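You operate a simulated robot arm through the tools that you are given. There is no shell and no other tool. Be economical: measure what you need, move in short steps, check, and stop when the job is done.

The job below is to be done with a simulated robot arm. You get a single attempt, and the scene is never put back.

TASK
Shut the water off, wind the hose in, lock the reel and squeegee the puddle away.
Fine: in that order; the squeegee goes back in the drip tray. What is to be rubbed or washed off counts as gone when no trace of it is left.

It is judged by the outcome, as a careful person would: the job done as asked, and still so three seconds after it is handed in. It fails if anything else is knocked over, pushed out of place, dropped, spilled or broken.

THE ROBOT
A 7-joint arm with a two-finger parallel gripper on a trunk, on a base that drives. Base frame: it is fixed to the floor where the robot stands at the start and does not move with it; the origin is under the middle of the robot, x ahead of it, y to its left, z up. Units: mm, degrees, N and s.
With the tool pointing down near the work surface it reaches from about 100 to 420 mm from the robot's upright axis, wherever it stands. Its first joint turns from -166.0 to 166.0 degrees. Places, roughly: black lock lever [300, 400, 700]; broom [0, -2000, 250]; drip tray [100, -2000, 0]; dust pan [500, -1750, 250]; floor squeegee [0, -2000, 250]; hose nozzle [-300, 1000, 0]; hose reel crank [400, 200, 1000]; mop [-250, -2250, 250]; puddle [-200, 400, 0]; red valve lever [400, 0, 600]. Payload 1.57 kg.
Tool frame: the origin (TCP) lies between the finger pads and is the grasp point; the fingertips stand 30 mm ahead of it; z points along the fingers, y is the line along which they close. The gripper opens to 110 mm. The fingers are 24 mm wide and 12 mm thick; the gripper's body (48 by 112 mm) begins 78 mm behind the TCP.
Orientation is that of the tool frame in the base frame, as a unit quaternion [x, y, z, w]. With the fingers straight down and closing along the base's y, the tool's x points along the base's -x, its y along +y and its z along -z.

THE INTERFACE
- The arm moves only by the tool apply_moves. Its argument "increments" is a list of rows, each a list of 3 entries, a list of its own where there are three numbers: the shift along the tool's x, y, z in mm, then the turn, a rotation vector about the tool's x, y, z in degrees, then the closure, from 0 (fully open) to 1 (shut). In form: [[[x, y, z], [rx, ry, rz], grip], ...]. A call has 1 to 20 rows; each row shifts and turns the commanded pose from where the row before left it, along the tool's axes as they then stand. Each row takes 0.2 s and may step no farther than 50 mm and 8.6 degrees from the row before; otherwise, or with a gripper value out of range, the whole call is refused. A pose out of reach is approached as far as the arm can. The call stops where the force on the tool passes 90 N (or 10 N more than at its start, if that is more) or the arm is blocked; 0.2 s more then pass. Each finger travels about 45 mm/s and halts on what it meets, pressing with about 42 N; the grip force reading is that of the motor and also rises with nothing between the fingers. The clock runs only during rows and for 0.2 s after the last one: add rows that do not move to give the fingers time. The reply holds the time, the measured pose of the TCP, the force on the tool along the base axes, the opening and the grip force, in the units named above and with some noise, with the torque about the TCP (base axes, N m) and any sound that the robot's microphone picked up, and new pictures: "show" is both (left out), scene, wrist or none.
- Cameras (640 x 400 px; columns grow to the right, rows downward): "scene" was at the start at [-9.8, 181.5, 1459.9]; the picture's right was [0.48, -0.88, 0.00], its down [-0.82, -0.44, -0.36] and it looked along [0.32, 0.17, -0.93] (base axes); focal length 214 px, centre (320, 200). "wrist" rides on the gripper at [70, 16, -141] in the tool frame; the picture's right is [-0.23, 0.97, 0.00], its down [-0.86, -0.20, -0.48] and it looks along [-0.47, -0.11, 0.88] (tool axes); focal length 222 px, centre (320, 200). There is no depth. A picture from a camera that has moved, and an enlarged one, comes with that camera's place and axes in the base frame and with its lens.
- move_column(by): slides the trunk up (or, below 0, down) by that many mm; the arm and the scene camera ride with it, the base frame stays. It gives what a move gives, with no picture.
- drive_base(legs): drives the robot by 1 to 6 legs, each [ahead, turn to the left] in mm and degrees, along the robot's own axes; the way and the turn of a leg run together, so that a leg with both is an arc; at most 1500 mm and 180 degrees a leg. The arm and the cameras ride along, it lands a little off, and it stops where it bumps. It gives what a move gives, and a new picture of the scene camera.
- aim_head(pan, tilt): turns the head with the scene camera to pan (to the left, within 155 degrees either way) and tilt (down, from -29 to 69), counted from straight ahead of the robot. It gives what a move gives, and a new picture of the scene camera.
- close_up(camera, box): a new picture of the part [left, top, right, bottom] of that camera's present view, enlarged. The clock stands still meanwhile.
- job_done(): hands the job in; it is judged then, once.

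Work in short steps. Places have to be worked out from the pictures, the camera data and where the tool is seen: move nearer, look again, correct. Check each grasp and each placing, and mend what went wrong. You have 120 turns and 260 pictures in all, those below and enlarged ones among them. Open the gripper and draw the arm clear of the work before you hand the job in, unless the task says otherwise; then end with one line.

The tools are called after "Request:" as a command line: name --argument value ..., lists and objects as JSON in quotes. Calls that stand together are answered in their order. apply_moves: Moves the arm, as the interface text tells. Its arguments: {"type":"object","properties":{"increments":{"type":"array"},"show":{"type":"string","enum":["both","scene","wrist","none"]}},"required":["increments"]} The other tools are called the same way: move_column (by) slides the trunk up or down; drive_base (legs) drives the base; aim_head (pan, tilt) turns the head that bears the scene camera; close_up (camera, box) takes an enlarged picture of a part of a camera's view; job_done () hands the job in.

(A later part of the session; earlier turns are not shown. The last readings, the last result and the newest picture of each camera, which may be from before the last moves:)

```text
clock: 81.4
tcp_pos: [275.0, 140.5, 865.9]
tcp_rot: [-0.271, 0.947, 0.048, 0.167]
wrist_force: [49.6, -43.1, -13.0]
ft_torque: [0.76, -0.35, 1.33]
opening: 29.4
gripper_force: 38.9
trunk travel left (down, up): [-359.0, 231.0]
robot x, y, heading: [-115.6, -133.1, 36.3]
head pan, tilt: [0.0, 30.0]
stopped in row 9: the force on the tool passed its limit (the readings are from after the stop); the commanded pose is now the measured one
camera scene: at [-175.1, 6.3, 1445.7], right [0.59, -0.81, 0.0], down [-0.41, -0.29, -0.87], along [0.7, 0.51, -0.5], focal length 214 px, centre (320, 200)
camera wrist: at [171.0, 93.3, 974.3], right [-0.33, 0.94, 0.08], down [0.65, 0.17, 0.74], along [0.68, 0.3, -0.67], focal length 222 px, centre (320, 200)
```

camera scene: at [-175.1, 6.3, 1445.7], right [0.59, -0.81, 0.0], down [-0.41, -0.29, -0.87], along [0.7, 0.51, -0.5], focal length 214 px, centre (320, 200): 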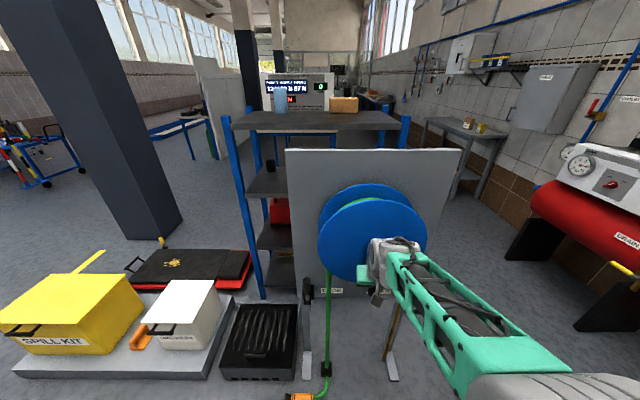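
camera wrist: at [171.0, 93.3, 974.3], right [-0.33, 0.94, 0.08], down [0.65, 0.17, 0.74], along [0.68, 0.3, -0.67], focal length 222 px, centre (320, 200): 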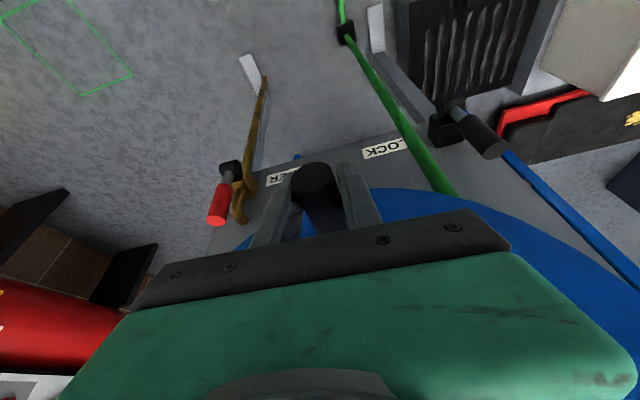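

The crank came up hard at the bottom. I check whether the nozzle has reached the floor guide.

Request:
aim_head --pan 5 --tilt 45

Request:
close_up --camera "scene" --box '[260, 260, 400, 350]'

```text
clock: 82.2
tcp_pos: [275.8, 140.6, 866.4]
tcp_rot: [-0.272, 0.947, 0.049, 0.165]
wrist_force: [61.6, -48.4, -17.6]
ft_torque: [0.8, -0.11, 1.51]
opening: 29.3
gripper_force: 39.2
trunk travel left (down, up): [-359.0, 231.0]
robot x, y, heading: [-114.2, -133.2, 36.1]
head pan, tilt: [5.0, 45.0]
camera scene: at [-184.3, 3.9, 1423.6], right [0.66, -0.75, -0.01], down [-0.54, -0.46, -0.71], along [0.53, 0.47, -0.71], focal length 214 px, centre (320, 200)
```

scene: 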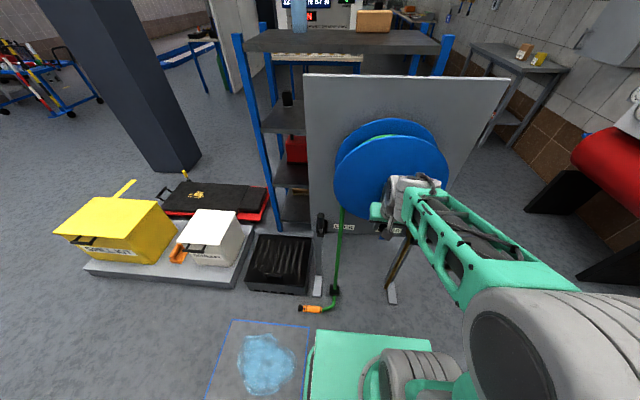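

```text
4.44 times, centred on (330, 305) of scene
camera zoom: at [-184.3, 3.9, 1423.6], right [0.66, -0.75, -0.01], down [-0.54, -0.46, -0.71], along [0.53, 0.47, -0.71], focal length 953 px, centre (276, -267)
```

zoom: 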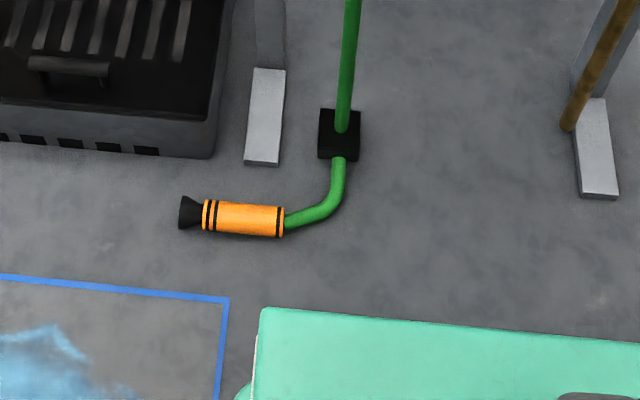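

The nozzle sits just at the floor guide. I relax the push, then try once more to confirm it is the end of the winding.

Request:
apply_moves --increments '[[[0, -7, 0], [0, 0, 0], 1], [[0, -7, 0], [0, 0, 0], 1], [[0, 0, 0], [0, 0, 0], 1]]' --show "none"

Request:
apply_moves --increments '[[[0, 6, 0], [0, 0, 0], 1], [[0, 6, 0], [0, 0, 0], 1], [[0, 3, 0], [0, 0, 0], 1], [[0, 0, 0], [0, 0, 0], 1]]' --show "none"

Request:
close_up --camera "scene" --box '[260, 260, 400, 350]'

```text
clock: 83.0
tcp_pos: [275.8, 139.8, 866.6]
tcp_rot: [-0.284, 0.943, 0.054, 0.165]
wrist_force: [14.9, 16.0, -14.9]
ft_torque: [-0.32, 0.25, 1.18]
opening: 28.6
gripper_force: 38.3
trunk travel left (down, up): [-359.0, 231.0]
robot x, y, heading: [-111.1, -137.2, 37.1]
head pan, tilt: [5.0, 45.0]
```

```text
clock: 84.0
tcp_pos: [274.0, 138.6, 866.2]
tcp_rot: [-0.27, 0.947, 0.049, 0.165]
wrist_force: [59.6, -54.5, -15.2]
ft_torque: [0.67, 0.02, 1.46]
opening: 29.3
gripper_force: 38.8
trunk travel left (down, up): [-359.0, 231.0]
robot x, y, heading: [-114.4, -131.1, 36.0]
head pan, tilt: [5.0, 45.0]
```

```text
4.44 times, centred on (330, 305) of scene
camera zoom: at [-184.4, 2.9, 1423.6], right [0.66, -0.75, -0.01], down [-0.54, -0.46, -0.71], along [0.53, 0.47, -0.71], focal length 953 px, centre (276, -267)
```

zoom: 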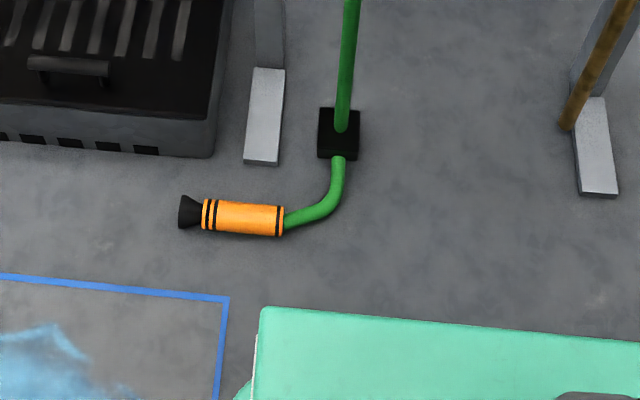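

It is the firm end: the hose is in. I relax, open, and withdraw along the handle's axis.

Request:
apply_moves --increments '[[[0, -7, 0], [0, 0, 0], 1], [[0, -7, 0], [0, 0, 0], 1], [[0, 0, 0], [0, 0, 0], 0.4], [[0, 0, 0], [0, 0, 0], 0.3], [[0, 0, 0], [0, 0, 0], 0.3], [[28, -1.6, -10], [0, 0, 0], 0.3], [[28, -1.6, -10], [0, 0, 0], 0.3]]' --show "both"

```text
clock: 85.6
tcp_pos: [225.8, 101.7, 866.7]
tcp_rot: [-0.281, 0.944, 0.053, 0.165]
wrist_force: [0.2, -0.3, -0.1]
ft_torque: [-0.04, -0.03, 0.01]
opening: 76.9
gripper_force: 0.2
trunk travel left (down, up): [-359.0, 231.0]
robot x, y, heading: [-115.9, -132.3, 36.7]
head pan, tilt: [5.0, 45.0]
camera scene: at [-192.8, 7.2, 1422.7], right [0.67, -0.74, 0.0], down [-0.53, -0.47, -0.71], along [0.53, 0.47, -0.71], focal length 214 px, centre (320, 200)
camera wrist: at [122.6, 51.9, 974.8], right [-0.35, 0.93, 0.08], down [0.65, 0.18, 0.74], along [0.68, 0.32, -0.67], focal length 222 px, centre (320, 200)
```

scene: 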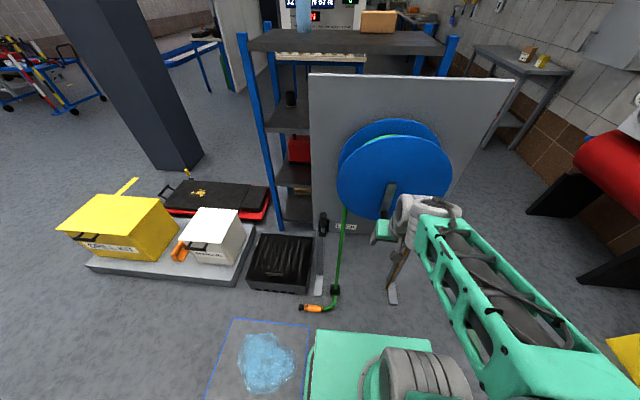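
wrist: 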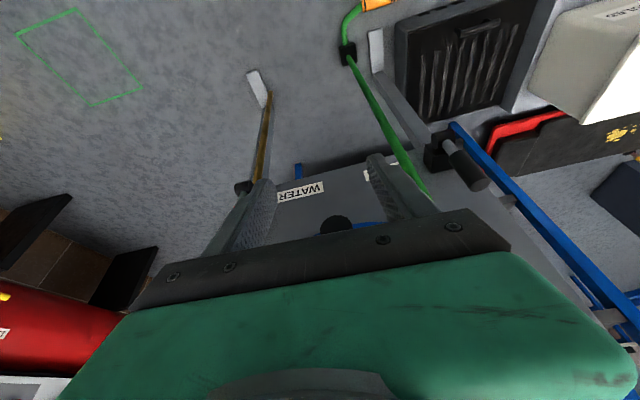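

Free of the handle. Next the lock lever (top ≈(253,385,752), on the left). I move the tool left in front of it and lower the trunk.

Request:
apply_moves --increments '[[[10, 20, 0], [0, 0, 0], 0.3], [[2, 40, 0], [0, 0, 0], 0.3], [[2, 40, 0], [0, 0, 0], 0.3], [[2, 40, 0], [0, 0, 0], 0.3], [[2, 40, 0], [0, 0, 0], 0.3], [[0, 35, 0], [0, 0, 0], 0.3]]' --show "none"

Request:
move_column --by -130

Request:
aim_head --pan 10 --tilt 40

```text
clock: 87.0
tcp_pos: [93.6, 274.4, 862.0]
tcp_rot: [-0.28, 0.944, 0.053, 0.166]
wrist_force: [0.4, 0.0, 0.3]
ft_torque: [0.0, 0.04, 0.01]
opening: 76.7
gripper_force: 0.0
trunk travel left (down, up): [-359.0, 231.0]
robot x, y, heading: [-113.9, -134.6, 37.0]
head pan, tilt: [5.0, 45.0]
```

```text
clock: 88.6
tcp_pos: [94.3, 274.9, 731.8]
tcp_rot: [-0.28, 0.944, 0.053, 0.166]
wrist_force: [0.1, 0.2, 0.2]
ft_torque: [0.03, -0.04, 0.01]
opening: 77.0
gripper_force: 0.0
trunk travel left (down, up): [-229.0, 361.0]
robot x, y, heading: [-110.8, -134.9, 37.1]
head pan, tilt: [5.0, 45.0]
```

```text
clock: 89.2
tcp_pos: [94.4, 272.9, 731.3]
tcp_rot: [-0.28, 0.944, 0.053, 0.166]
wrist_force: [-0.3, -0.2, -1.4]
ft_torque: [0.0, 0.01, 0.01]
opening: 77.0
gripper_force: 0.1
trunk travel left (down, up): [-229.0, 361.0]
robot x, y, heading: [-113.3, -139.6, 36.7]
head pan, tilt: [10.0, 40.0]
camera scene: at [-195.3, 14.9, 1299.9], right [0.73, -0.68, 0.0], down [-0.44, -0.47, -0.77], along [0.52, 0.56, -0.64], focal length 214 px, centre (320, 200)
```

scene: 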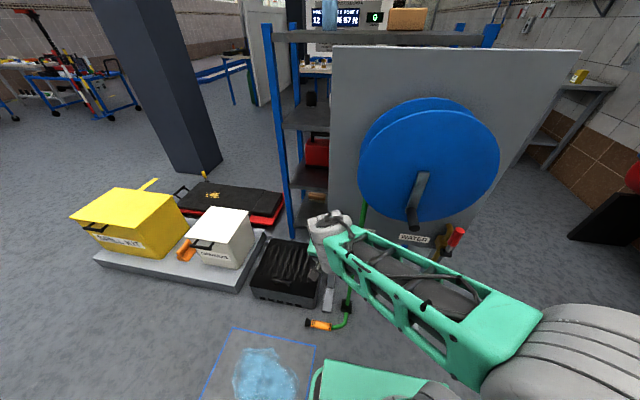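

Now a wrist view before driving closer.

Request:
drive_base --legs '[[100, 0]]'

Request:
apply_moves --increments '[[[0, 0, 0], [0, 0, 0], 0.3]]' --show "wrist"

```text
clock: 90.4
tcp_pos: [173.0, 333.2, 732.0]
tcp_rot: [-0.282, 0.944, 0.053, 0.165]
wrist_force: [0.4, -0.8, 0.7]
ft_torque: [0.02, 0.0, 0.0]
opening: 77.0
gripper_force: 0.0
trunk travel left (down, up): [-229.0, 361.0]
robot x, y, heading: [-34.4, -75.3, 36.6]
head pan, tilt: [10.0, 40.0]
camera scene: at [-116.5, 75.9, 1299.9], right [0.73, -0.69, 0.0], down [-0.44, -0.47, -0.77], along [0.53, 0.56, -0.64], focal length 214 px, centre (320, 200)
```

scene: 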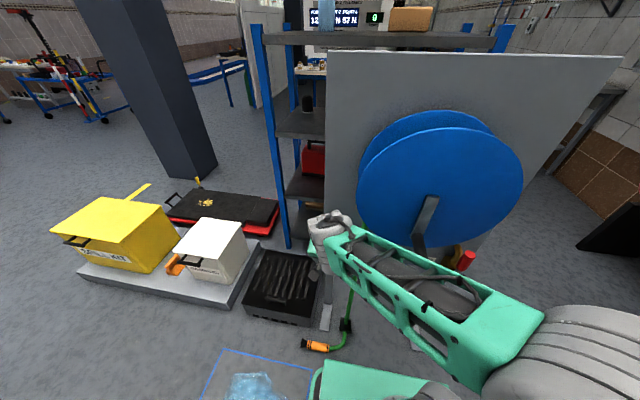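

```text
clock: 90.8
tcp_pos: [171.5, 333.4, 731.9]
tcp_rot: [-0.28, 0.944, 0.052, 0.166]
wrist_force: [0.3, 0.7, -0.3]
ft_torque: [0.02, 0.02, 0.02]
opening: 76.9
gripper_force: 0.1
trunk travel left (down, up): [-229.0, 361.0]
robot x, y, heading: [-36.8, -72.8, 36.7]
head pan, tilt: [10.0, 40.0]
camera wrist: at [69.5, 284.2, 840.5], right [-0.36, 0.93, 0.08], down [0.65, 0.18, 0.74], along [0.67, 0.32, -0.67], focal length 222 px, centre (320, 200)
```

wrist: 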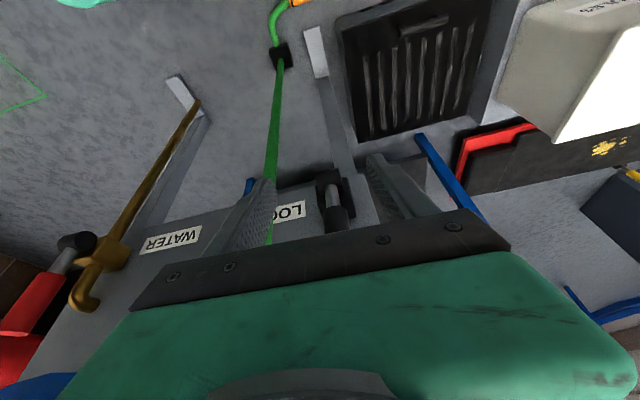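

The lever is between the fingers' planes. I narrow the fingers (to miss the hose) and slide forward around it.

Request:
apply_moves --increments '[[[0, 0, 0], [0, 0, 0], 0.5], [[0, 0, 0], [0, 0, 0], 0.5], [[-20.4, -0.3, 7.5], [0, 0, 0], 0.5], [[-20.4, -0.3, 7.5], [0, 0, 0], 0.5], [[-20.4, -0.3, 7.5], [0, 0, 0], 0.5]]' --show "both"

Request:
close_up --camera "scene" --box '[290, 200, 390, 280]'

```text
clock: 92.0
tcp_pos: [227.2, 367.8, 732.2]
tcp_rot: [-0.282, 0.944, 0.053, 0.165]
wrist_force: [-0.1, -0.2, 0.4]
ft_torque: [0.04, -0.02, 0.01]
opening: 55.2
gripper_force: 0.0
trunk travel left (down, up): [-229.0, 361.0]
robot x, y, heading: [-32.5, -69.6, 36.9]
head pan, tilt: [10.0, 40.0]
camera scene: at [-116.6, 75.9, 1299.9], right [0.73, -0.69, 0.0], down [-0.44, -0.47, -0.77], along [0.53, 0.56, -0.64], focal length 214 px, centre (320, 200)
camera wrist: at [124.5, 319.0, 840.8], right [-0.36, 0.93, 0.08], down [0.65, 0.18, 0.74], along [0.67, 0.32, -0.67], focal length 222 px, centre (320, 200)
```

scene: 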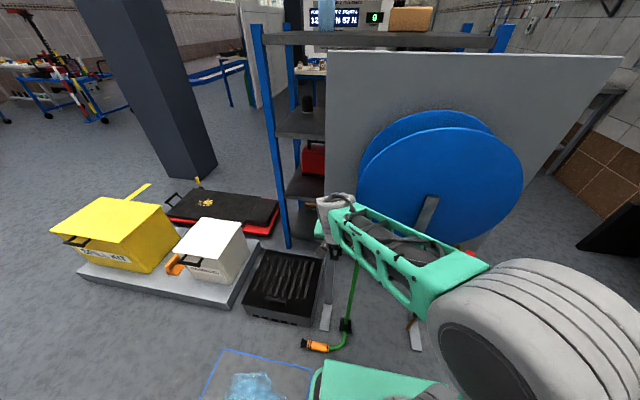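
wrist: 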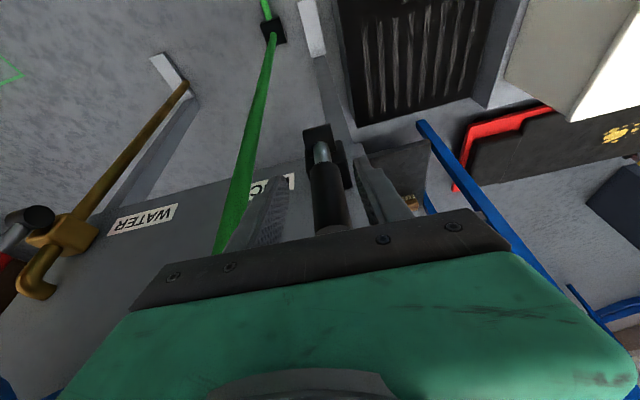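

```text
5.00 times, centred on (340, 240) of scene
camera zoom: at [-116.6, 75.9, 1299.9], right [0.73, -0.69, 0.0], down [-0.44, -0.47, -0.77], along [0.53, 0.56, -0.64], focal length 1072 px, centre (220, 0)
```

zoom: 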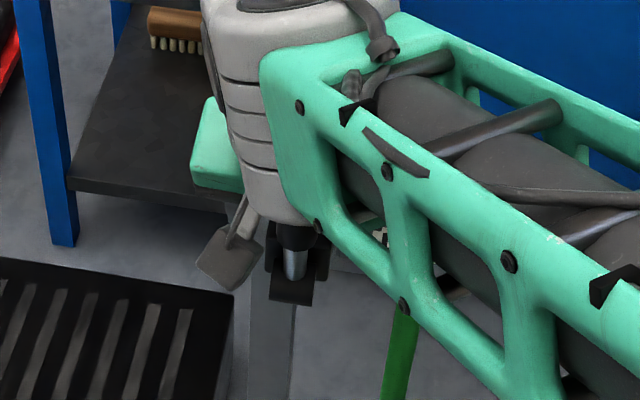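

The lever is nicely between the fingers. I finish the approach and close.

Request:
apply_moves --increments '[[[-16, -0.3, 6], [0, 0, 0], 0.5], [[5.8, 0, 16], [0, 0, 0], 0.5], [[0, 0, 0], [0, 0, 0], 0.8], [[0, 0, 0], [0, 0, 0], 1], [[0, 0, 0], [0, 0, 0], 1], [[0, 0, 0], [0, 0, 0], 1]]' --show "wrist"

```text
clock: 93.4
tcp_pos: [239.8, 379.5, 714.7]
tcp_rot: [-0.284, 0.943, 0.053, 0.165]
wrist_force: [-12.6, 20.7, -3.9]
ft_torque: [0.04, -0.11, 0.51]
opening: 29.9
gripper_force: 35.2
trunk travel left (down, up): [-229.0, 361.0]
robot x, y, heading: [-35.0, -77.7, 36.9]
head pan, tilt: [10.0, 40.0]
camera wrist: at [137.6, 329.9, 823.4], right [-0.36, 0.93, 0.08], down [0.65, 0.18, 0.74], along [0.67, 0.32, -0.67], focal length 222 px, centre (320, 200)
```

wrist: 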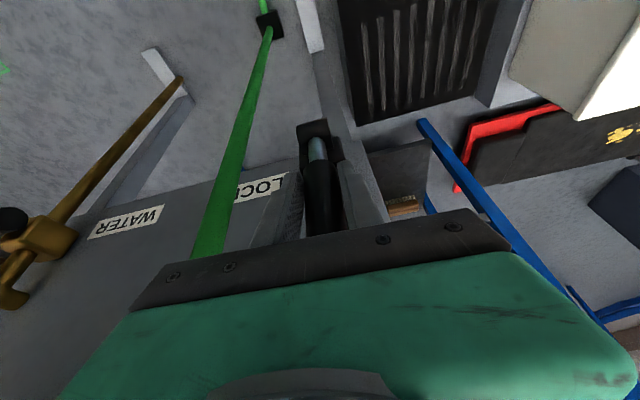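

Gripped. I ease sideways 4 mm and test a 15 mm outward pull.

Request:
apply_moves --increments '[[[0, 4, 0], [0, 0, 0], 1], [[4.7, -0.4, -1.7], [0, 0, 0], 1], [[4.7, -0.4, -1.7], [0, 0, 0], 1], [[4.7, -0.4, -1.7], [0, 0, 0], 1], [[0, 0, 0], [0, 0, 0], 1]]' --show "wrist"

```text
clock: 94.6
tcp_pos: [228.5, 371.5, 715.0]
tcp_rot: [-0.281, 0.944, 0.052, 0.167]
wrist_force: [15.0, 8.8, -0.6]
ft_torque: [0.7, -1.1, -0.12]
opening: 29.9
gripper_force: 39.2
trunk travel left (down, up): [-229.0, 361.0]
robot x, y, heading: [-34.3, -72.8, 36.5]
head pan, tilt: [10.0, 40.0]
camera wrist: at [125.7, 322.7, 823.1], right [-0.35, 0.93, 0.08], down [0.65, 0.18, 0.74], along [0.68, 0.32, -0.67], focal length 222 px, centre (320, 200)
```

wrist: 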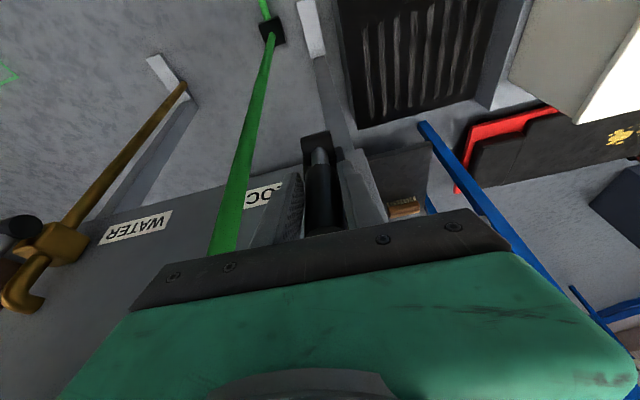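

It follows. I continue along the arc outward and down, first half.

Request:
apply_moves --increments '[[[7, -0.6, -1.8], [0, 0, 0], 1], [[7, -0.6, -1.8], [0, 0, 0], 1], [[7.1, -0.6, -0.5], [0, 0, 0], 1], [[7.1, -0.6, -0.5], [0, 0, 0], 1], [[7.1, -0.6, 0.9], [0, 0, 0], 1], [[7.1, -0.6, 0.9], [0, 0, 0], 1], [[0, 0, 0], [0, 0, 0], 1]]' --show "wrist"

```text
clock: 96.2
tcp_pos: [194.3, 347.8, 703.2]
tcp_rot: [-0.281, 0.944, 0.053, 0.166]
wrist_force: [-0.1, 0.0, 0.2]
ft_torque: [0.0, 0.0, -0.05]
opening: 0.0
gripper_force: 21.2
trunk travel left (down, up): [-229.0, 361.0]
robot x, y, heading: [-34.9, -71.5, 36.5]
head pan, tilt: [10.0, 40.0]
camera wrist: at [92.4, 297.2, 810.9], right [-0.36, 0.93, 0.08], down [0.65, 0.18, 0.74], along [0.67, 0.32, -0.67], focal length 222 px, centre (320, 200)
```

wrist: 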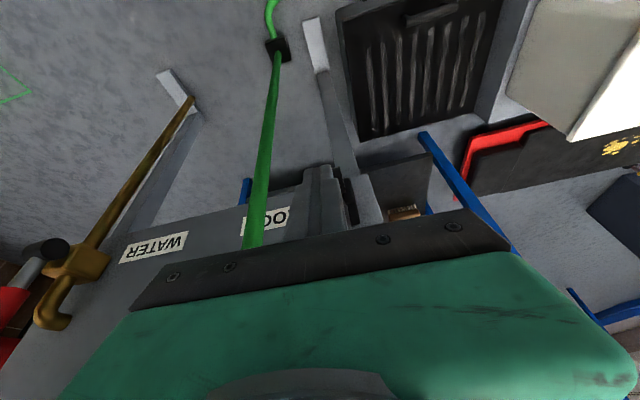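

The fingers slipped off the lever. I open, pull back and up to see how the lever stands.

Request:
apply_moves --increments '[[[20, 0, -20], [0, 0, 0], 1], [[30, 0, -20], [0, 0, 0], 0.5], [[30, 0, -20], [0, 0, 0], 0.5], [[30, 0, -20], [0, 0, 0], 0.5]]' --show "both"

Request:
close_up --camera "wrist" --box '[220, 80, 460, 240]'

```text
clock: 97.2
tcp_pos: [86.5, 274.3, 739.7]
tcp_rot: [-0.282, 0.944, 0.054, 0.165]
wrist_force: [-0.6, 0.2, 0.7]
ft_torque: [-0.02, -0.01, -0.01]
opening: 55.2
gripper_force: 0.0
trunk travel left (down, up): [-229.0, 361.0]
robot x, y, heading: [-37.8, -75.0, 36.7]
head pan, tilt: [10.0, 40.0]
camera scene: at [-116.4, 76.4, 1299.9], right [0.73, -0.69, 0.0], down [-0.44, -0.47, -0.77], along [0.53, 0.56, -0.64], focal length 214 px, centre (320, 200)
camera wrist: at [-16.8, 224.9, 848.9], right [-0.36, 0.93, 0.08], down [0.65, 0.18, 0.74], along [0.67, 0.32, -0.67], focal length 222 px, centre (320, 200)
```

scene: 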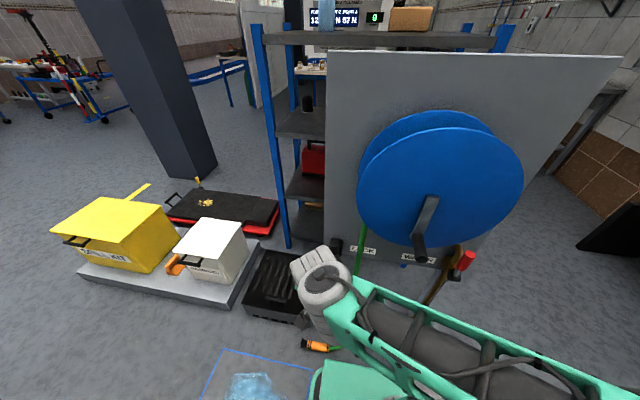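
wrist: 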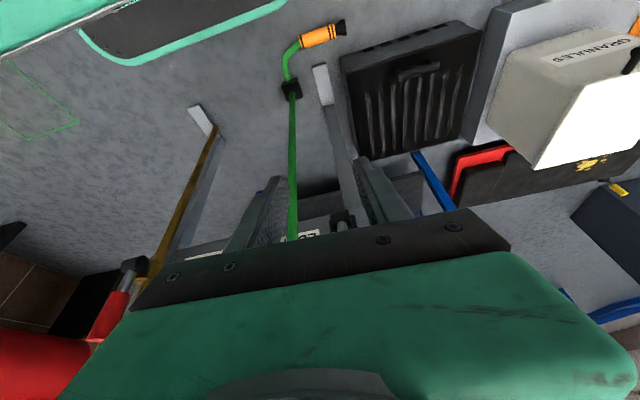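

```text
2.50 times, centred on (340, 160) of wrist
camera zoom: at [-16.8, 224.9, 848.9], right [-0.36, 0.93, 0.08], down [0.65, 0.18, 0.74], along [0.67, 0.32, -0.67], focal length 555 px, centre (270, 300)
```

zoom: 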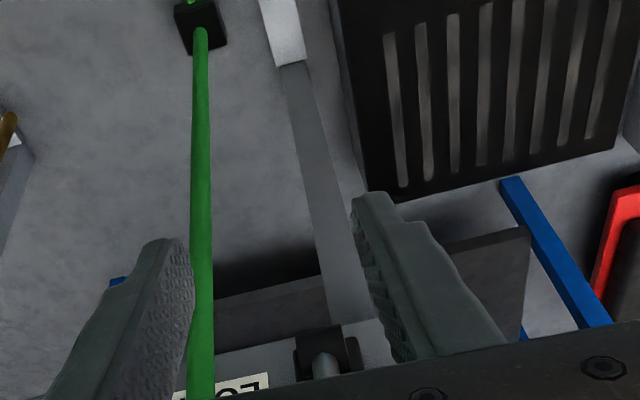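

Request:
close_up --camera "scene" --box '[310, 220, 390, 280]'

```text
6.67 times, centred on (350, 250) of scene
camera zoom: at [-116.4, 76.4, 1299.9], right [0.73, -0.69, 0.0], down [-0.44, -0.47, -0.77], along [0.53, 0.56, -0.64], focal length 1430 px, centre (120, -133)
```

zoom: 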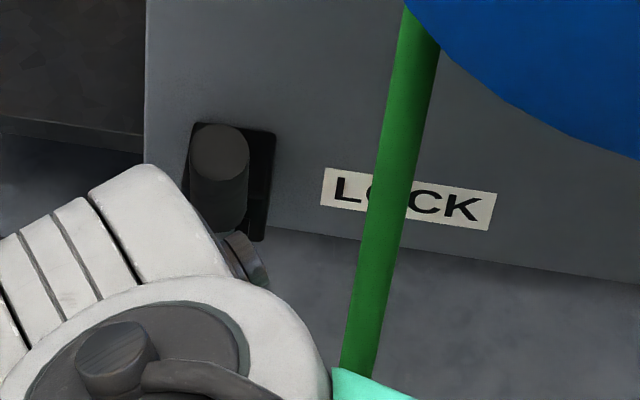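

The lever's top has come out ~38 mm (≈20°) before slipping. I re-grip it a little higher and watch the force in smaller pulls.

Request:
apply_moves --increments '[[[-31, 0.5, 11.4], [0, 0, 0], 0.5], [[-31, 0.5, 11.4], [0, 0, 0], 0.5], [[-31, 0.5, 11.4], [0, 0, 0], 0.5], [[-31, 0.5, 11.4], [0, 0, 0], 0.5], [[-31, 0.5, 11.4], [0, 0, 0], 0.5], [[5, 0, 14], [0, 0, 0], 0.5], [[0, 0, 0], [0, 0, 0], 0.8], [[0, 0, 0], [0, 0, 0], 1], [[0, 0, 0], [0, 0, 0], 1], [[0, 0, 0], [0, 0, 0], 1]]' --show "wrist"

```text
clock: 99.4
tcp_pos: [223.6, 367.6, 725.2]
tcp_rot: [-0.281, 0.944, 0.052, 0.165]
wrist_force: [2.6, -3.6, -1.2]
ft_torque: [0.94, 0.6, 0.25]
opening: 29.8
gripper_force: 35.3
trunk travel left (down, up): [-229.0, 361.0]
robot x, y, heading: [-35.2, -74.4, 36.7]
head pan, tilt: [10.0, 40.0]
camera wrist: at [120.4, 318.1, 834.0], right [-0.35, 0.93, 0.08], down [0.65, 0.18, 0.74], along [0.67, 0.32, -0.67], focal length 222 px, centre (320, 200)
```

wrist: 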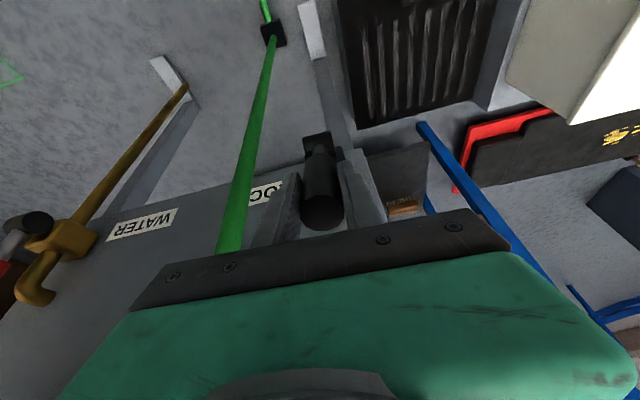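

Request:
apply_moves --increments '[[[5.95, -0.5, -1.1], [0, 0, 0], 1], [[5.95, -0.5, -1.1], [0, 0, 0], 1], [[0, 0, 0], [0, 0, 0], 1]]' --show "none"

Request:
apply_moves --increments '[[[6.2, -0.5, -0.35], [0, 0, 0], 1], [[6.2, -0.5, -0.35], [0, 0, 0], 1], [[0, 0, 0], [0, 0, 0], 1]]' --show "wrist"

```text
clock: 100.2
tcp_pos: [215.0, 360.6, 722.8]
tcp_rot: [-0.281, 0.944, 0.052, 0.165]
wrist_force: [14.1, 7.9, -3.6]
ft_torque: [2.02, -0.14, 0.36]
opening: 30.0
gripper_force: 38.9
trunk travel left (down, up): [-229.0, 361.0]
robot x, y, heading: [-36.1, -75.2, 36.7]
head pan, tilt: [10.0, 40.0]
```

```text
clock: 101.0
tcp_pos: [203.2, 353.9, 720.0]
tcp_rot: [-0.282, 0.944, 0.052, 0.165]
wrist_force: [11.4, 12.7, -4.0]
ft_torque: [2.06, -0.14, 0.62]
opening: 30.0
gripper_force: 39.3
trunk travel left (down, up): [-229.0, 361.0]
robot x, y, heading: [-36.9, -69.3, 36.9]
head pan, tilt: [10.0, 40.0]
camera wrist: at [101.6, 304.4, 827.7], right [-0.36, 0.93, 0.08], down [0.65, 0.18, 0.74], along [0.67, 0.32, -0.67], focal length 222 px, centre (320, 200)
```

wrist: 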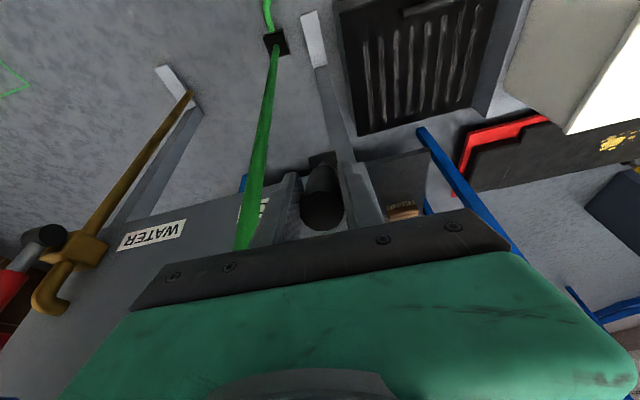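

It follows steadily at ~17 N. I continue along the arc.

Request:
apply_moves --increments '[[[5.2, -0.4, 0.6], [0, 0, 0], 1], [[5.3, -0.4, 0.6], [0, 0, 0], 1], [[5.1, -0.4, 1.2], [0, 0, 0], 1], [[5.2, -0.4, 1.2], [0, 0, 0], 1], [[4.9, -0.3, 1.9], [0, 0, 0], 1], [[5, -0.3, 1.9], [0, 0, 0], 1], [[0, 0, 0], [0, 0, 0], 1]]' --show "wrist"

```text
clock: 102.6
tcp_pos: [182.2, 338.9, 701.7]
tcp_rot: [-0.282, 0.944, 0.054, 0.166]
wrist_force: [-10.4, 20.0, 11.7]
ft_torque: [0.98, -0.76, 0.42]
opening: 29.9
gripper_force: 39.2
trunk travel left (down, up): [-229.0, 361.0]
robot x, y, heading: [-34.5, -72.7, 36.7]
head pan, tilt: [10.0, 40.0]
camera wrist: at [79.3, 288.2, 810.6], right [-0.36, 0.93, 0.09], down [0.65, 0.18, 0.74], along [0.67, 0.32, -0.66], focal length 222 px, centre (320, 200)
```

wrist: 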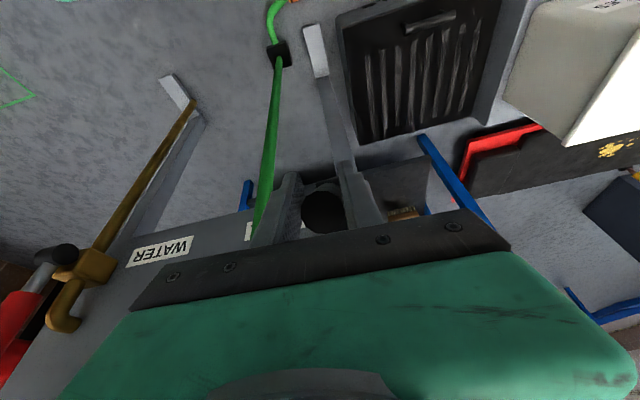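

Still held, about 45° now. I keep going down the arc until it stops.

Request:
apply_moves --increments '[[[4.7, 0.3, 2.4], [0, 0, 0], 1], [[4.7, 0.3, 2.5], [0, 0, 0], 1], [[4.4, 0, 3], [0, 0, 0], 1], [[4.4, 0, 3.1], [0, 0, 0], 1], [[4, 0, 3.5], [0, 0, 0], 1], [[3.9, 0, 3.5], [0, 0, 0], 1], [[0, 0, 0], [0, 0, 0], 1]]' --show "wrist"

```text
clock: 104.2
tcp_pos: [166.7, 326.8, 676.6]
tcp_rot: [-0.281, 0.944, 0.052, 0.165]
wrist_force: [-12.3, 0.1, 17.7]
ft_torque: [0.81, -0.91, 0.23]
opening: 29.7
gripper_force: 39.5
trunk travel left (down, up): [-229.0, 361.0]
robot x, y, heading: [-35.0, -75.7, 36.8]
head pan, tilt: [10.0, 40.0]
camera wrist: at [63.7, 277.5, 784.8], right [-0.35, 0.93, 0.08], down [0.65, 0.18, 0.74], along [0.68, 0.32, -0.67], focal length 222 px, centre (320, 200)
```

wrist: 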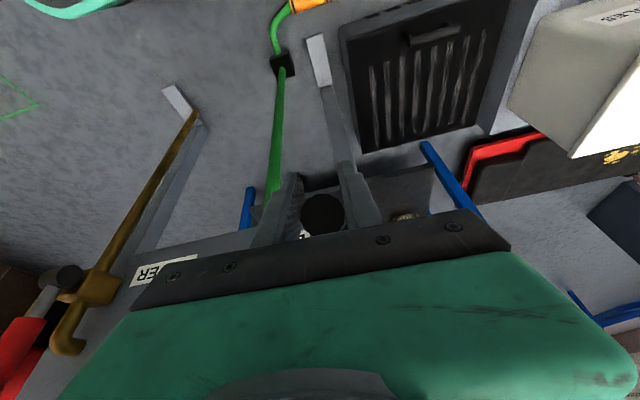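

Request:
apply_moves --increments '[[[3, 0, 3.3], [0, 0, 0], 1], [[2.9, 0, 3.4], [0, 0, 0], 1], [[2.7, 0, 3.6], [0, 0, 0], 1], [[2.6, 0, 3.7], [0, 0, 0], 1], [[0, 0, 0], [0, 0, 0], 1]]' --show "wrist"

Request:
close_up --camera "wrist" --box '[240, 140, 420, 250]'

```text
clock: 105.4
tcp_pos: [163.5, 324.9, 661.8]
tcp_rot: [-0.28, 0.944, 0.054, 0.167]
wrist_force: [-2.6, -5.3, 33.5]
ft_torque: [0.33, -0.05, 0.28]
opening: 29.9
gripper_force: 39.3
trunk travel left (down, up): [-229.0, 361.0]
robot x, y, heading: [-37.2, -73.2, 36.7]
head pan, tilt: [10.0, 40.0]
camera wrist: at [59.9, 274.6, 769.0], right [-0.35, 0.93, 0.09], down [0.65, 0.18, 0.74], along [0.68, 0.32, -0.66], focal length 222 px, centre (320, 200)
```

wrist: 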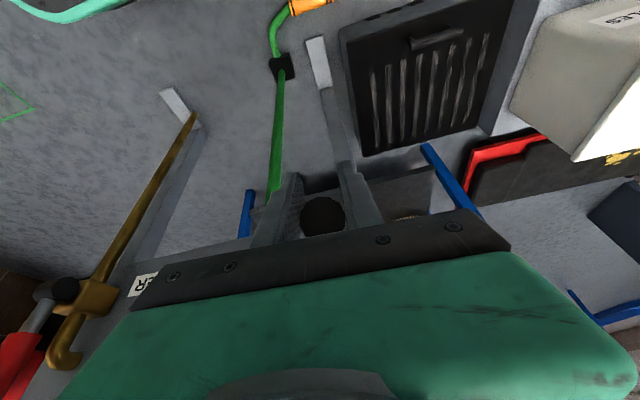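

```text
3.56 times, centred on (330, 195) of wrist
camera zoom: at [59.9, 274.6, 769.0], right [-0.35, 0.93, 0.09], down [0.65, 0.18, 0.74], along [0.68, 0.32, -0.66], focal length 790 px, centre (284, 218)
```

zoom: 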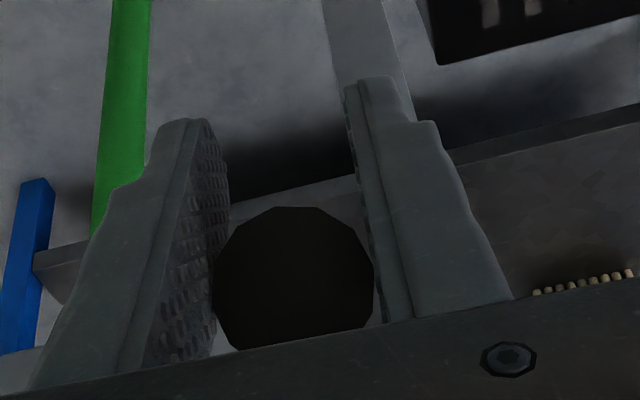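

An upward 33 N has built up — likely the stop, as with the valve. I open, back off and look.

Request:
apply_moves --increments '[[[0, 0, 0], [0, 0, 0], 0.5], [[0, 0, 0], [0, 0, 0], 0.5], [[28, 0, -10], [0, 0, 0], 0.5], [[28, 0, -10], [0, 0, 0], 0.5], [[28, 0, -10], [0, 0, 0], 0.5], [[10, -40, -10], [0, 0, 0], 0.5], [[10, -40, -10], [0, 0, 0], 0.5], [[0, -40, -10], [0, 0, 0], 0.5]]' --show "scene"

Request:
close_up --camera "scene" --box '[310, 220, 390, 280]'

```text
clock: 107.2
tcp_pos: [131.1, 156.4, 677.2]
tcp_rot: [-0.283, 0.944, 0.051, 0.163]
wrist_force: [-0.1, -0.4, 0.2]
ft_torque: [0.01, 0.01, 0.0]
opening: 55.0
gripper_force: 0.1
trunk travel left (down, up): [-229.0, 361.0]
robot x, y, heading: [-34.7, -77.0, 36.8]
head pan, tilt: [10.0, 40.0]
camera scene: at [-112.5, 76.5, 1300.8], right [0.73, -0.69, 0.0], down [-0.44, -0.47, -0.76], along [0.52, 0.56, -0.64], focal length 214 px, centre (320, 200)
```

scene: 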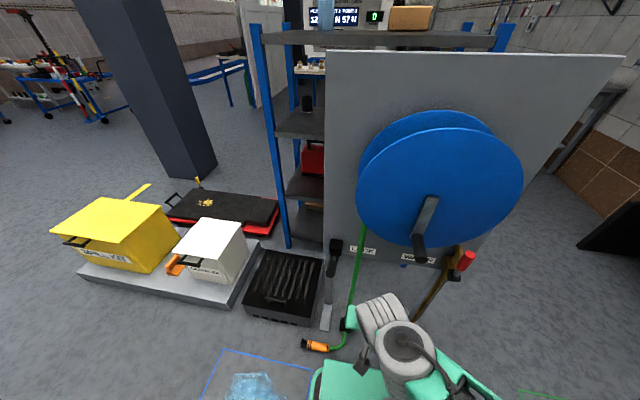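

```text
6.67 times, centred on (350, 250) of scene
camera zoom: at [-112.5, 76.5, 1300.8], right [0.73, -0.69, 0.0], down [-0.44, -0.47, -0.76], along [0.52, 0.56, -0.64], focal length 1430 px, centre (120, -133)
```

zoom: 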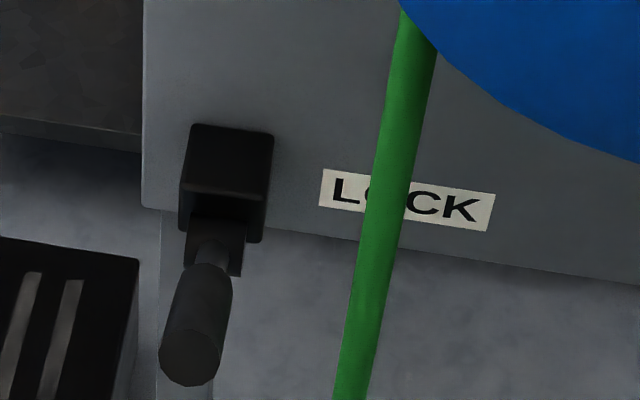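

The lever now points out and down near ~28°. To be sure it's at its stop, I'll press it gently from above with closed fingers.

Request:
apply_moves --increments '[[[-14, 0, -39], [0, 0, 0], 1], [[-14, 0, -39], [0, 0, 0], 1], [[-29.6, 29.8, 11], [0, 0, 0], 1], [[-29.6, 29.8, 11], [0, 0, 0], 1], [[-29.6, 29.8, 11], [0, 0, 0], 1], [[-29.6, 29.8, 11], [0, 0, 0], 1]]' --show "wrist"

```text
clock: 108.6
tcp_pos: [169.2, 327.0, 760.8]
tcp_rot: [-0.281, 0.944, 0.052, 0.165]
wrist_force: [-0.5, -0.4, 0.4]
ft_torque: [0.04, -0.01, 0.01]
opening: 0.1
gripper_force: 21.4
trunk travel left (down, up): [-229.0, 361.0]
robot x, y, heading: [-36.0, -74.3, 36.7]
head pan, tilt: [10.0, 40.0]
camera wrist: at [66.0, 277.9, 869.7], right [-0.36, 0.93, 0.08], down [0.65, 0.18, 0.74], along [0.68, 0.32, -0.67], focal length 222 px, centre (320, 200)
```

wrist: 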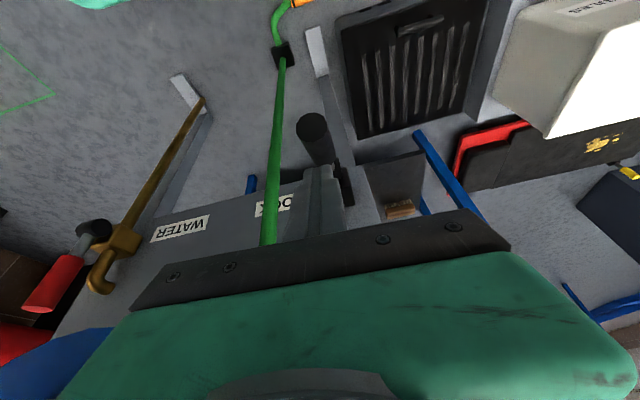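

Request:
apply_moves --increments '[[[3.4, 0, 9.4], [0, 0, 0], 1], [[3.4, 0, 9.4], [0, 0, 0], 1], [[1.7, 0, 4.7], [0, 0, 0], 1], [[1.7, 0, 4.7], [0, 0, 0], 1], [[1.7, 0, 4.7], [0, 0, 0], 1], [[1.7, 0, 4.7], [0, 0, 0], 1]]' --show "wrist"

```text
clock: 110.0
tcp_pos: [170.8, 328.9, 728.1]
tcp_rot: [-0.279, 0.943, 0.06, 0.171]
wrist_force: [7.3, 1.9, 44.8]
ft_torque: [-0.08, -0.29, -0.17]
opening: 0.0
gripper_force: 21.9
trunk travel left (down, up): [-229.0, 361.0]
robot x, y, heading: [-30.2, -73.7, 36.7]
head pan, tilt: [10.0, 40.0]
camera wrist: at [67.7, 279.3, 835.6], right [-0.35, 0.93, 0.1], down [0.64, 0.17, 0.75], along [0.68, 0.33, -0.66], focal length 222 px, centre (320, 200)
```

wrist: 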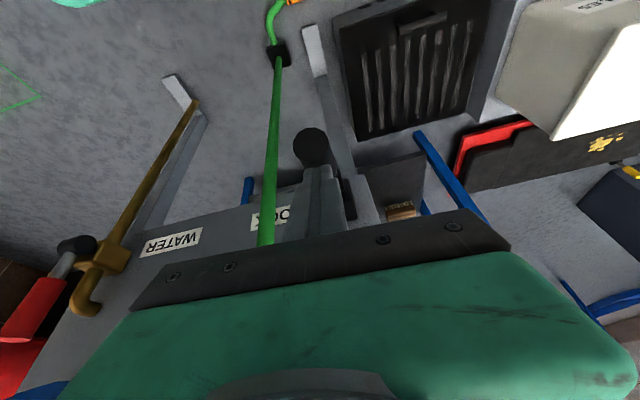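

45 N with no further motion: the lock lever is at its stop. I lift away, then back off and drive toward the tool rack.

Request:
apply_moves --increments '[[[0, 0, -20], [0, 0, 0], 1], [[20, 0, -30], [0, 0, 0], 1], [[30, -20, -20], [0, 0, 0], 1], [[30, -30, 0], [0, 0, 0], 1], [[20, -40, 0], [0, 0, 0], 1]]' --show "wrist"

Request:
drive_base --legs '[[-300, 0], [0, -112], [1000, 0]]'

Request:
aim_head --pan -5 --tilt 35

```text
clock: 111.2
tcp_pos: [120.4, 188.0, 752.9]
tcp_rot: [-0.282, 0.944, 0.051, 0.165]
wrist_force: [1.1, -0.1, 0.0]
ft_torque: [0.0, 0.03, -0.04]
opening: 0.0
gripper_force: 20.9
trunk travel left (down, up): [-229.0, 361.0]
robot x, y, heading: [-37.1, -73.0, 36.5]
head pan, tilt: [10.0, 40.0]
camera wrist: at [16.6, 138.8, 861.9], right [-0.36, 0.93, 0.08], down [0.65, 0.18, 0.74], along [0.67, 0.32, -0.67], focal length 222 px, centre (320, 200)
```

wrist: 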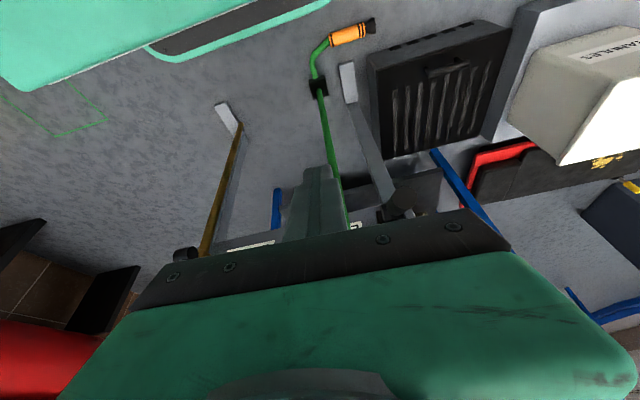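

```text
clock: 122.7
tcp_pos: [169.9, -1453.5, 752.9]
tcp_rot: [0.621, 0.764, -0.107, 0.137]
wrist_force: [0.2, 0.4, -0.7]
ft_torque: [0.01, -0.02, 0.01]
opening: 0.1
gripper_force: 21.3
trunk travel left (down, up): [-229.0, 361.0]
robot x, y, heading: [-18.5, -1213.4, -74.6]
head pan, tilt: [10.0, 40.0]
camera scene: at [152.8, -1191.6, 1299.9], right [-0.9, -0.43, 0.0], down [-0.28, 0.58, -0.77], along [0.33, -0.69, -0.64], focal length 214 px, centre (320, 200)
```

scene: 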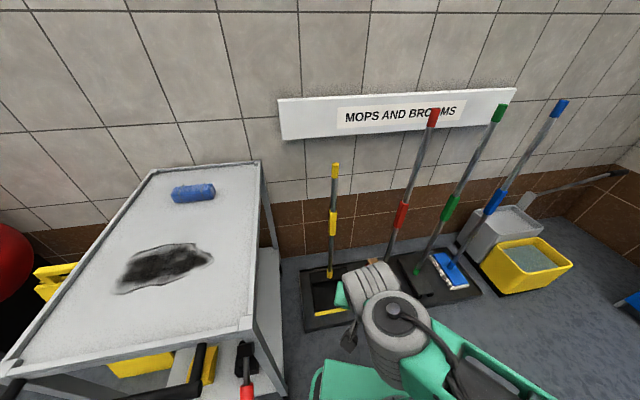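

```text
clock: 123.4
tcp_pos: [168.6, -1453.9, 752.9]
tcp_rot: [0.621, 0.764, -0.106, 0.137]
wrist_force: [-0.3, -0.5, 0.2]
ft_torque: [0.01, -0.03, -0.01]
opening: 0.0
gripper_force: 21.7
trunk travel left (down, up): [-229.0, 361.0]
robot x, y, heading: [-17.4, -1212.0, -74.8]
head pan, tilt: [-5.0, 35.0]
camera scene: at [132.3, -1201.4, 1307.5], right [-0.98, -0.18, 0.0], down [-0.1, 0.56, -0.82], along [0.15, -0.81, -0.57], focal length 214 px, centre (320, 200)
```

scene: 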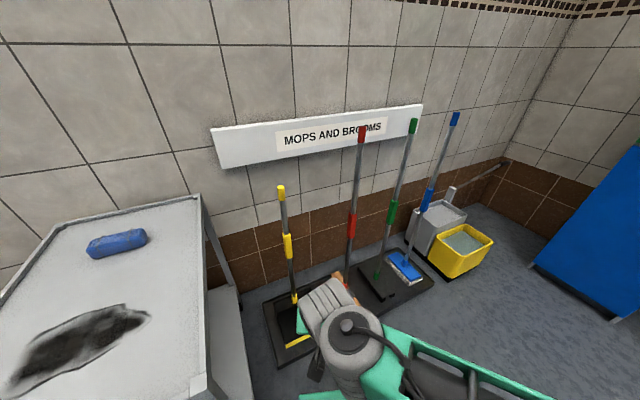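

Four tools stand in a tray: pan (yellow), broom (red), green and blue. I enlarge the bases to identify the squeegee.

Request:
close_up --camera "scene" --box '[330, 210, 450, 310]'

Request:
close_up --camera "scene" --box '[340, 100, 480, 215]'

```text
4.00 times, centred on (390, 260) of scene
camera zoom: at [132.3, -1201.4, 1307.5], right [-0.98, -0.18, 0.0], down [-0.1, 0.56, -0.82], along [0.15, -0.81, -0.57], focal length 858 px, centre (40, -40)
```

zoom: 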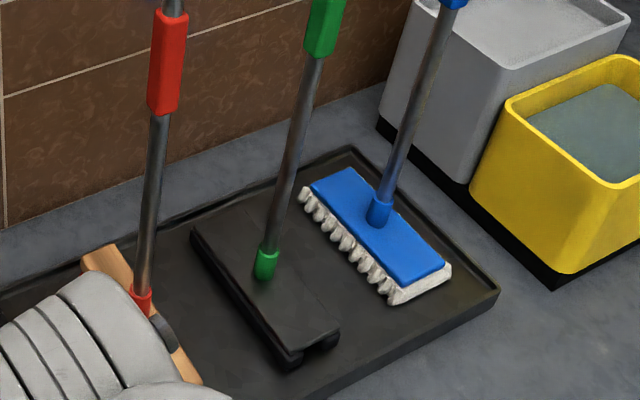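

```text
3.48 times, centred on (410, 158) of scene
camera zoom: at [132.3, -1201.4, 1307.5], right [-0.98, -0.18, 0.0], down [-0.1, 0.56, -0.82], along [0.15, -0.81, -0.57], focal length 746 px, centre (7, 348)
```

zoom: 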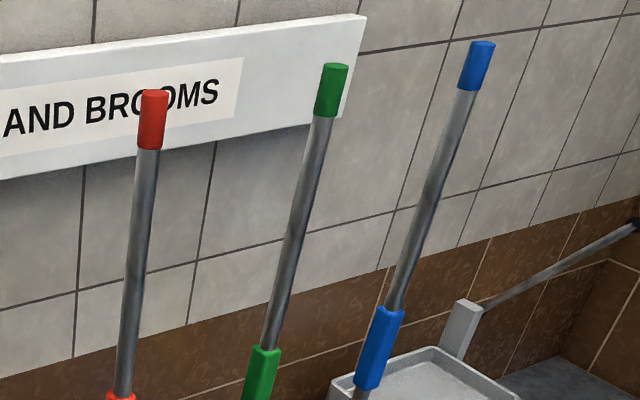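

The green one is the floor squeegee, upright at about (-80,-2135), its head lying along (-0.59,0.81). I drive to a spot in front of it, facing along that line.

Request:
drive_base --legs '[[0, -52], [600, 0], [0, 73]]'

Request:
aim_head --pan 0 --tilt 40

```text
clock: 132.3
tcp_pos: [-107.8, -1844.9, 752.6]
tcp_rot: [0.465, 0.868, -0.079, 0.155]
wrist_force: [-0.5, 0.1, 0.3]
ft_torque: [0.0, -0.02, -0.03]
opening: 0.0
gripper_force: 21.2
trunk travel left (down, up): [-229.0, 361.0]
robot x, y, heading: [-388.8, -1703.9, -52.7]
head pan, tilt: [-5.0, 35.0]
camera scene: at [-254.9, -1637.5, 1307.5], right [-0.85, -0.53, 0.0], down [-0.31, 0.49, -0.82], along [0.44, -0.69, -0.57], focal length 214 px, centre (320, 200)
```

scene: 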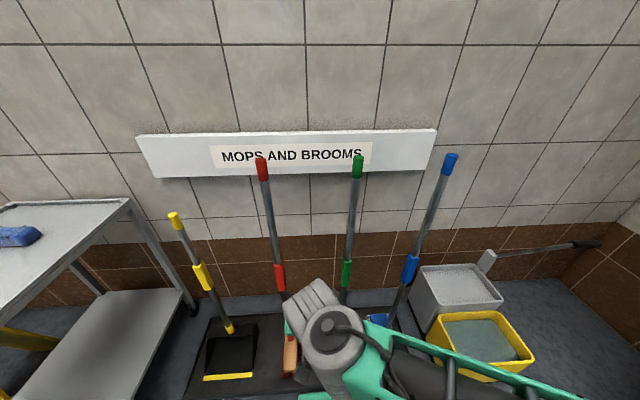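

```text
clock: 133.0
tcp_pos: [-109.9, -1843.9, 753.2]
tcp_rot: [0.466, 0.868, -0.08, 0.155]
wrist_force: [0.5, -0.4, -0.1]
ft_torque: [0.0, 0.0, 0.0]
opening: 0.0
gripper_force: 21.6
trunk travel left (down, up): [-229.0, 361.0]
robot x, y, heading: [-390.2, -1703.9, -52.9]
head pan, tilt: [0.0, 40.0]
camera scene: at [-250.4, -1630.7, 1300.0], right [-0.8, -0.6, 0.0], down [-0.39, 0.51, -0.77], along [0.46, -0.61, -0.64], focal length 214 px, centre (320, 200)
```

scene: 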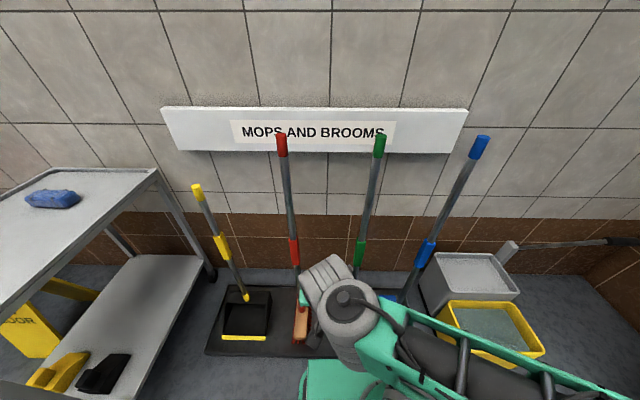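

The stick stands vertical at about (-73,-2108), 514 mm straight ahead. I line the open gripper up at z≈650 and move part of the way forward.

Request:
apply_moves --increments '[[[7, -32.8, 25], [0, 0, 0], 0.3], [[7, -32.8, 25], [0, 0, 0], 0.3], [[7, -32.8, 25], [0, 0, 0], 0.3], [[7, -32.8, 25], [0, 0, 0], 0.3], [[-35, 2.3, 12.9], [0, 0, 0], 0.3], [[-35, 2.3, 12.9], [0, 0, 0], 0.3], [[-35, 2.3, 12.9], [0, 0, 0], 0.3], [[-35, 2.3, 12.9], [0, 0, 0], 0.3]]' --show "both"

```text
clock: 133.8
tcp_pos: [-175.9, -1844.7, 636.6]
tcp_rot: [0.327, 0.94, -0.069, 0.072]
wrist_force: [0.3, 0.0, 1.0]
ft_torque: [0.01, -0.01, 0.02]
opening: 71.4
gripper_force: 0.1
out of reach, approached as far as the arm can: row 4
trunk travel left (down, up): [-229.0, 361.0]
robot x, y, heading: [-387.3, -1703.7, -52.8]
head pan, tilt: [0.0, 40.0]
stopped in row 4: the arm was blocked; the commanded pose is now the measured one
camera scene: at [-243.0, -1637.1, 1301.4], right [-0.8, -0.6, 0.0], down [-0.39, 0.52, -0.76], along [0.46, -0.61, -0.65], focal length 214 px, centre (320, 200)
camera wrist: at [-231.1, -1764.6, 761.4], right [0.78, 0.62, -0.04], down [0.5, -0.59, 0.64], along [0.37, -0.52, -0.77], focal length 222 px, centre (320, 200)
```

scene: 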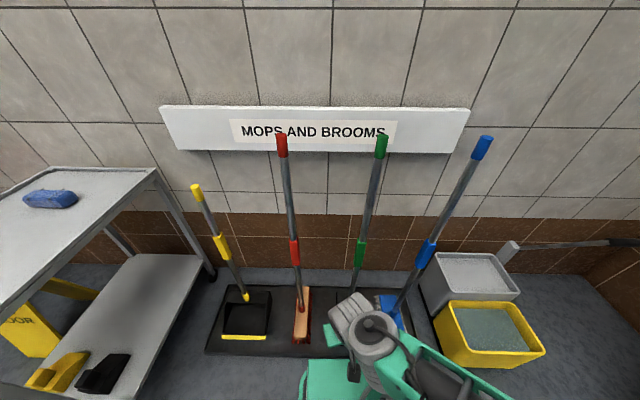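
wrist: 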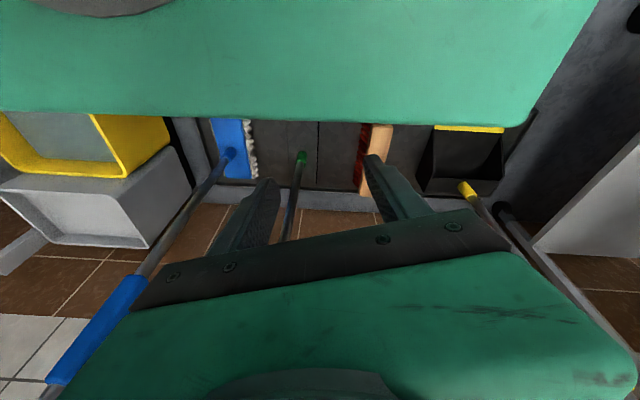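

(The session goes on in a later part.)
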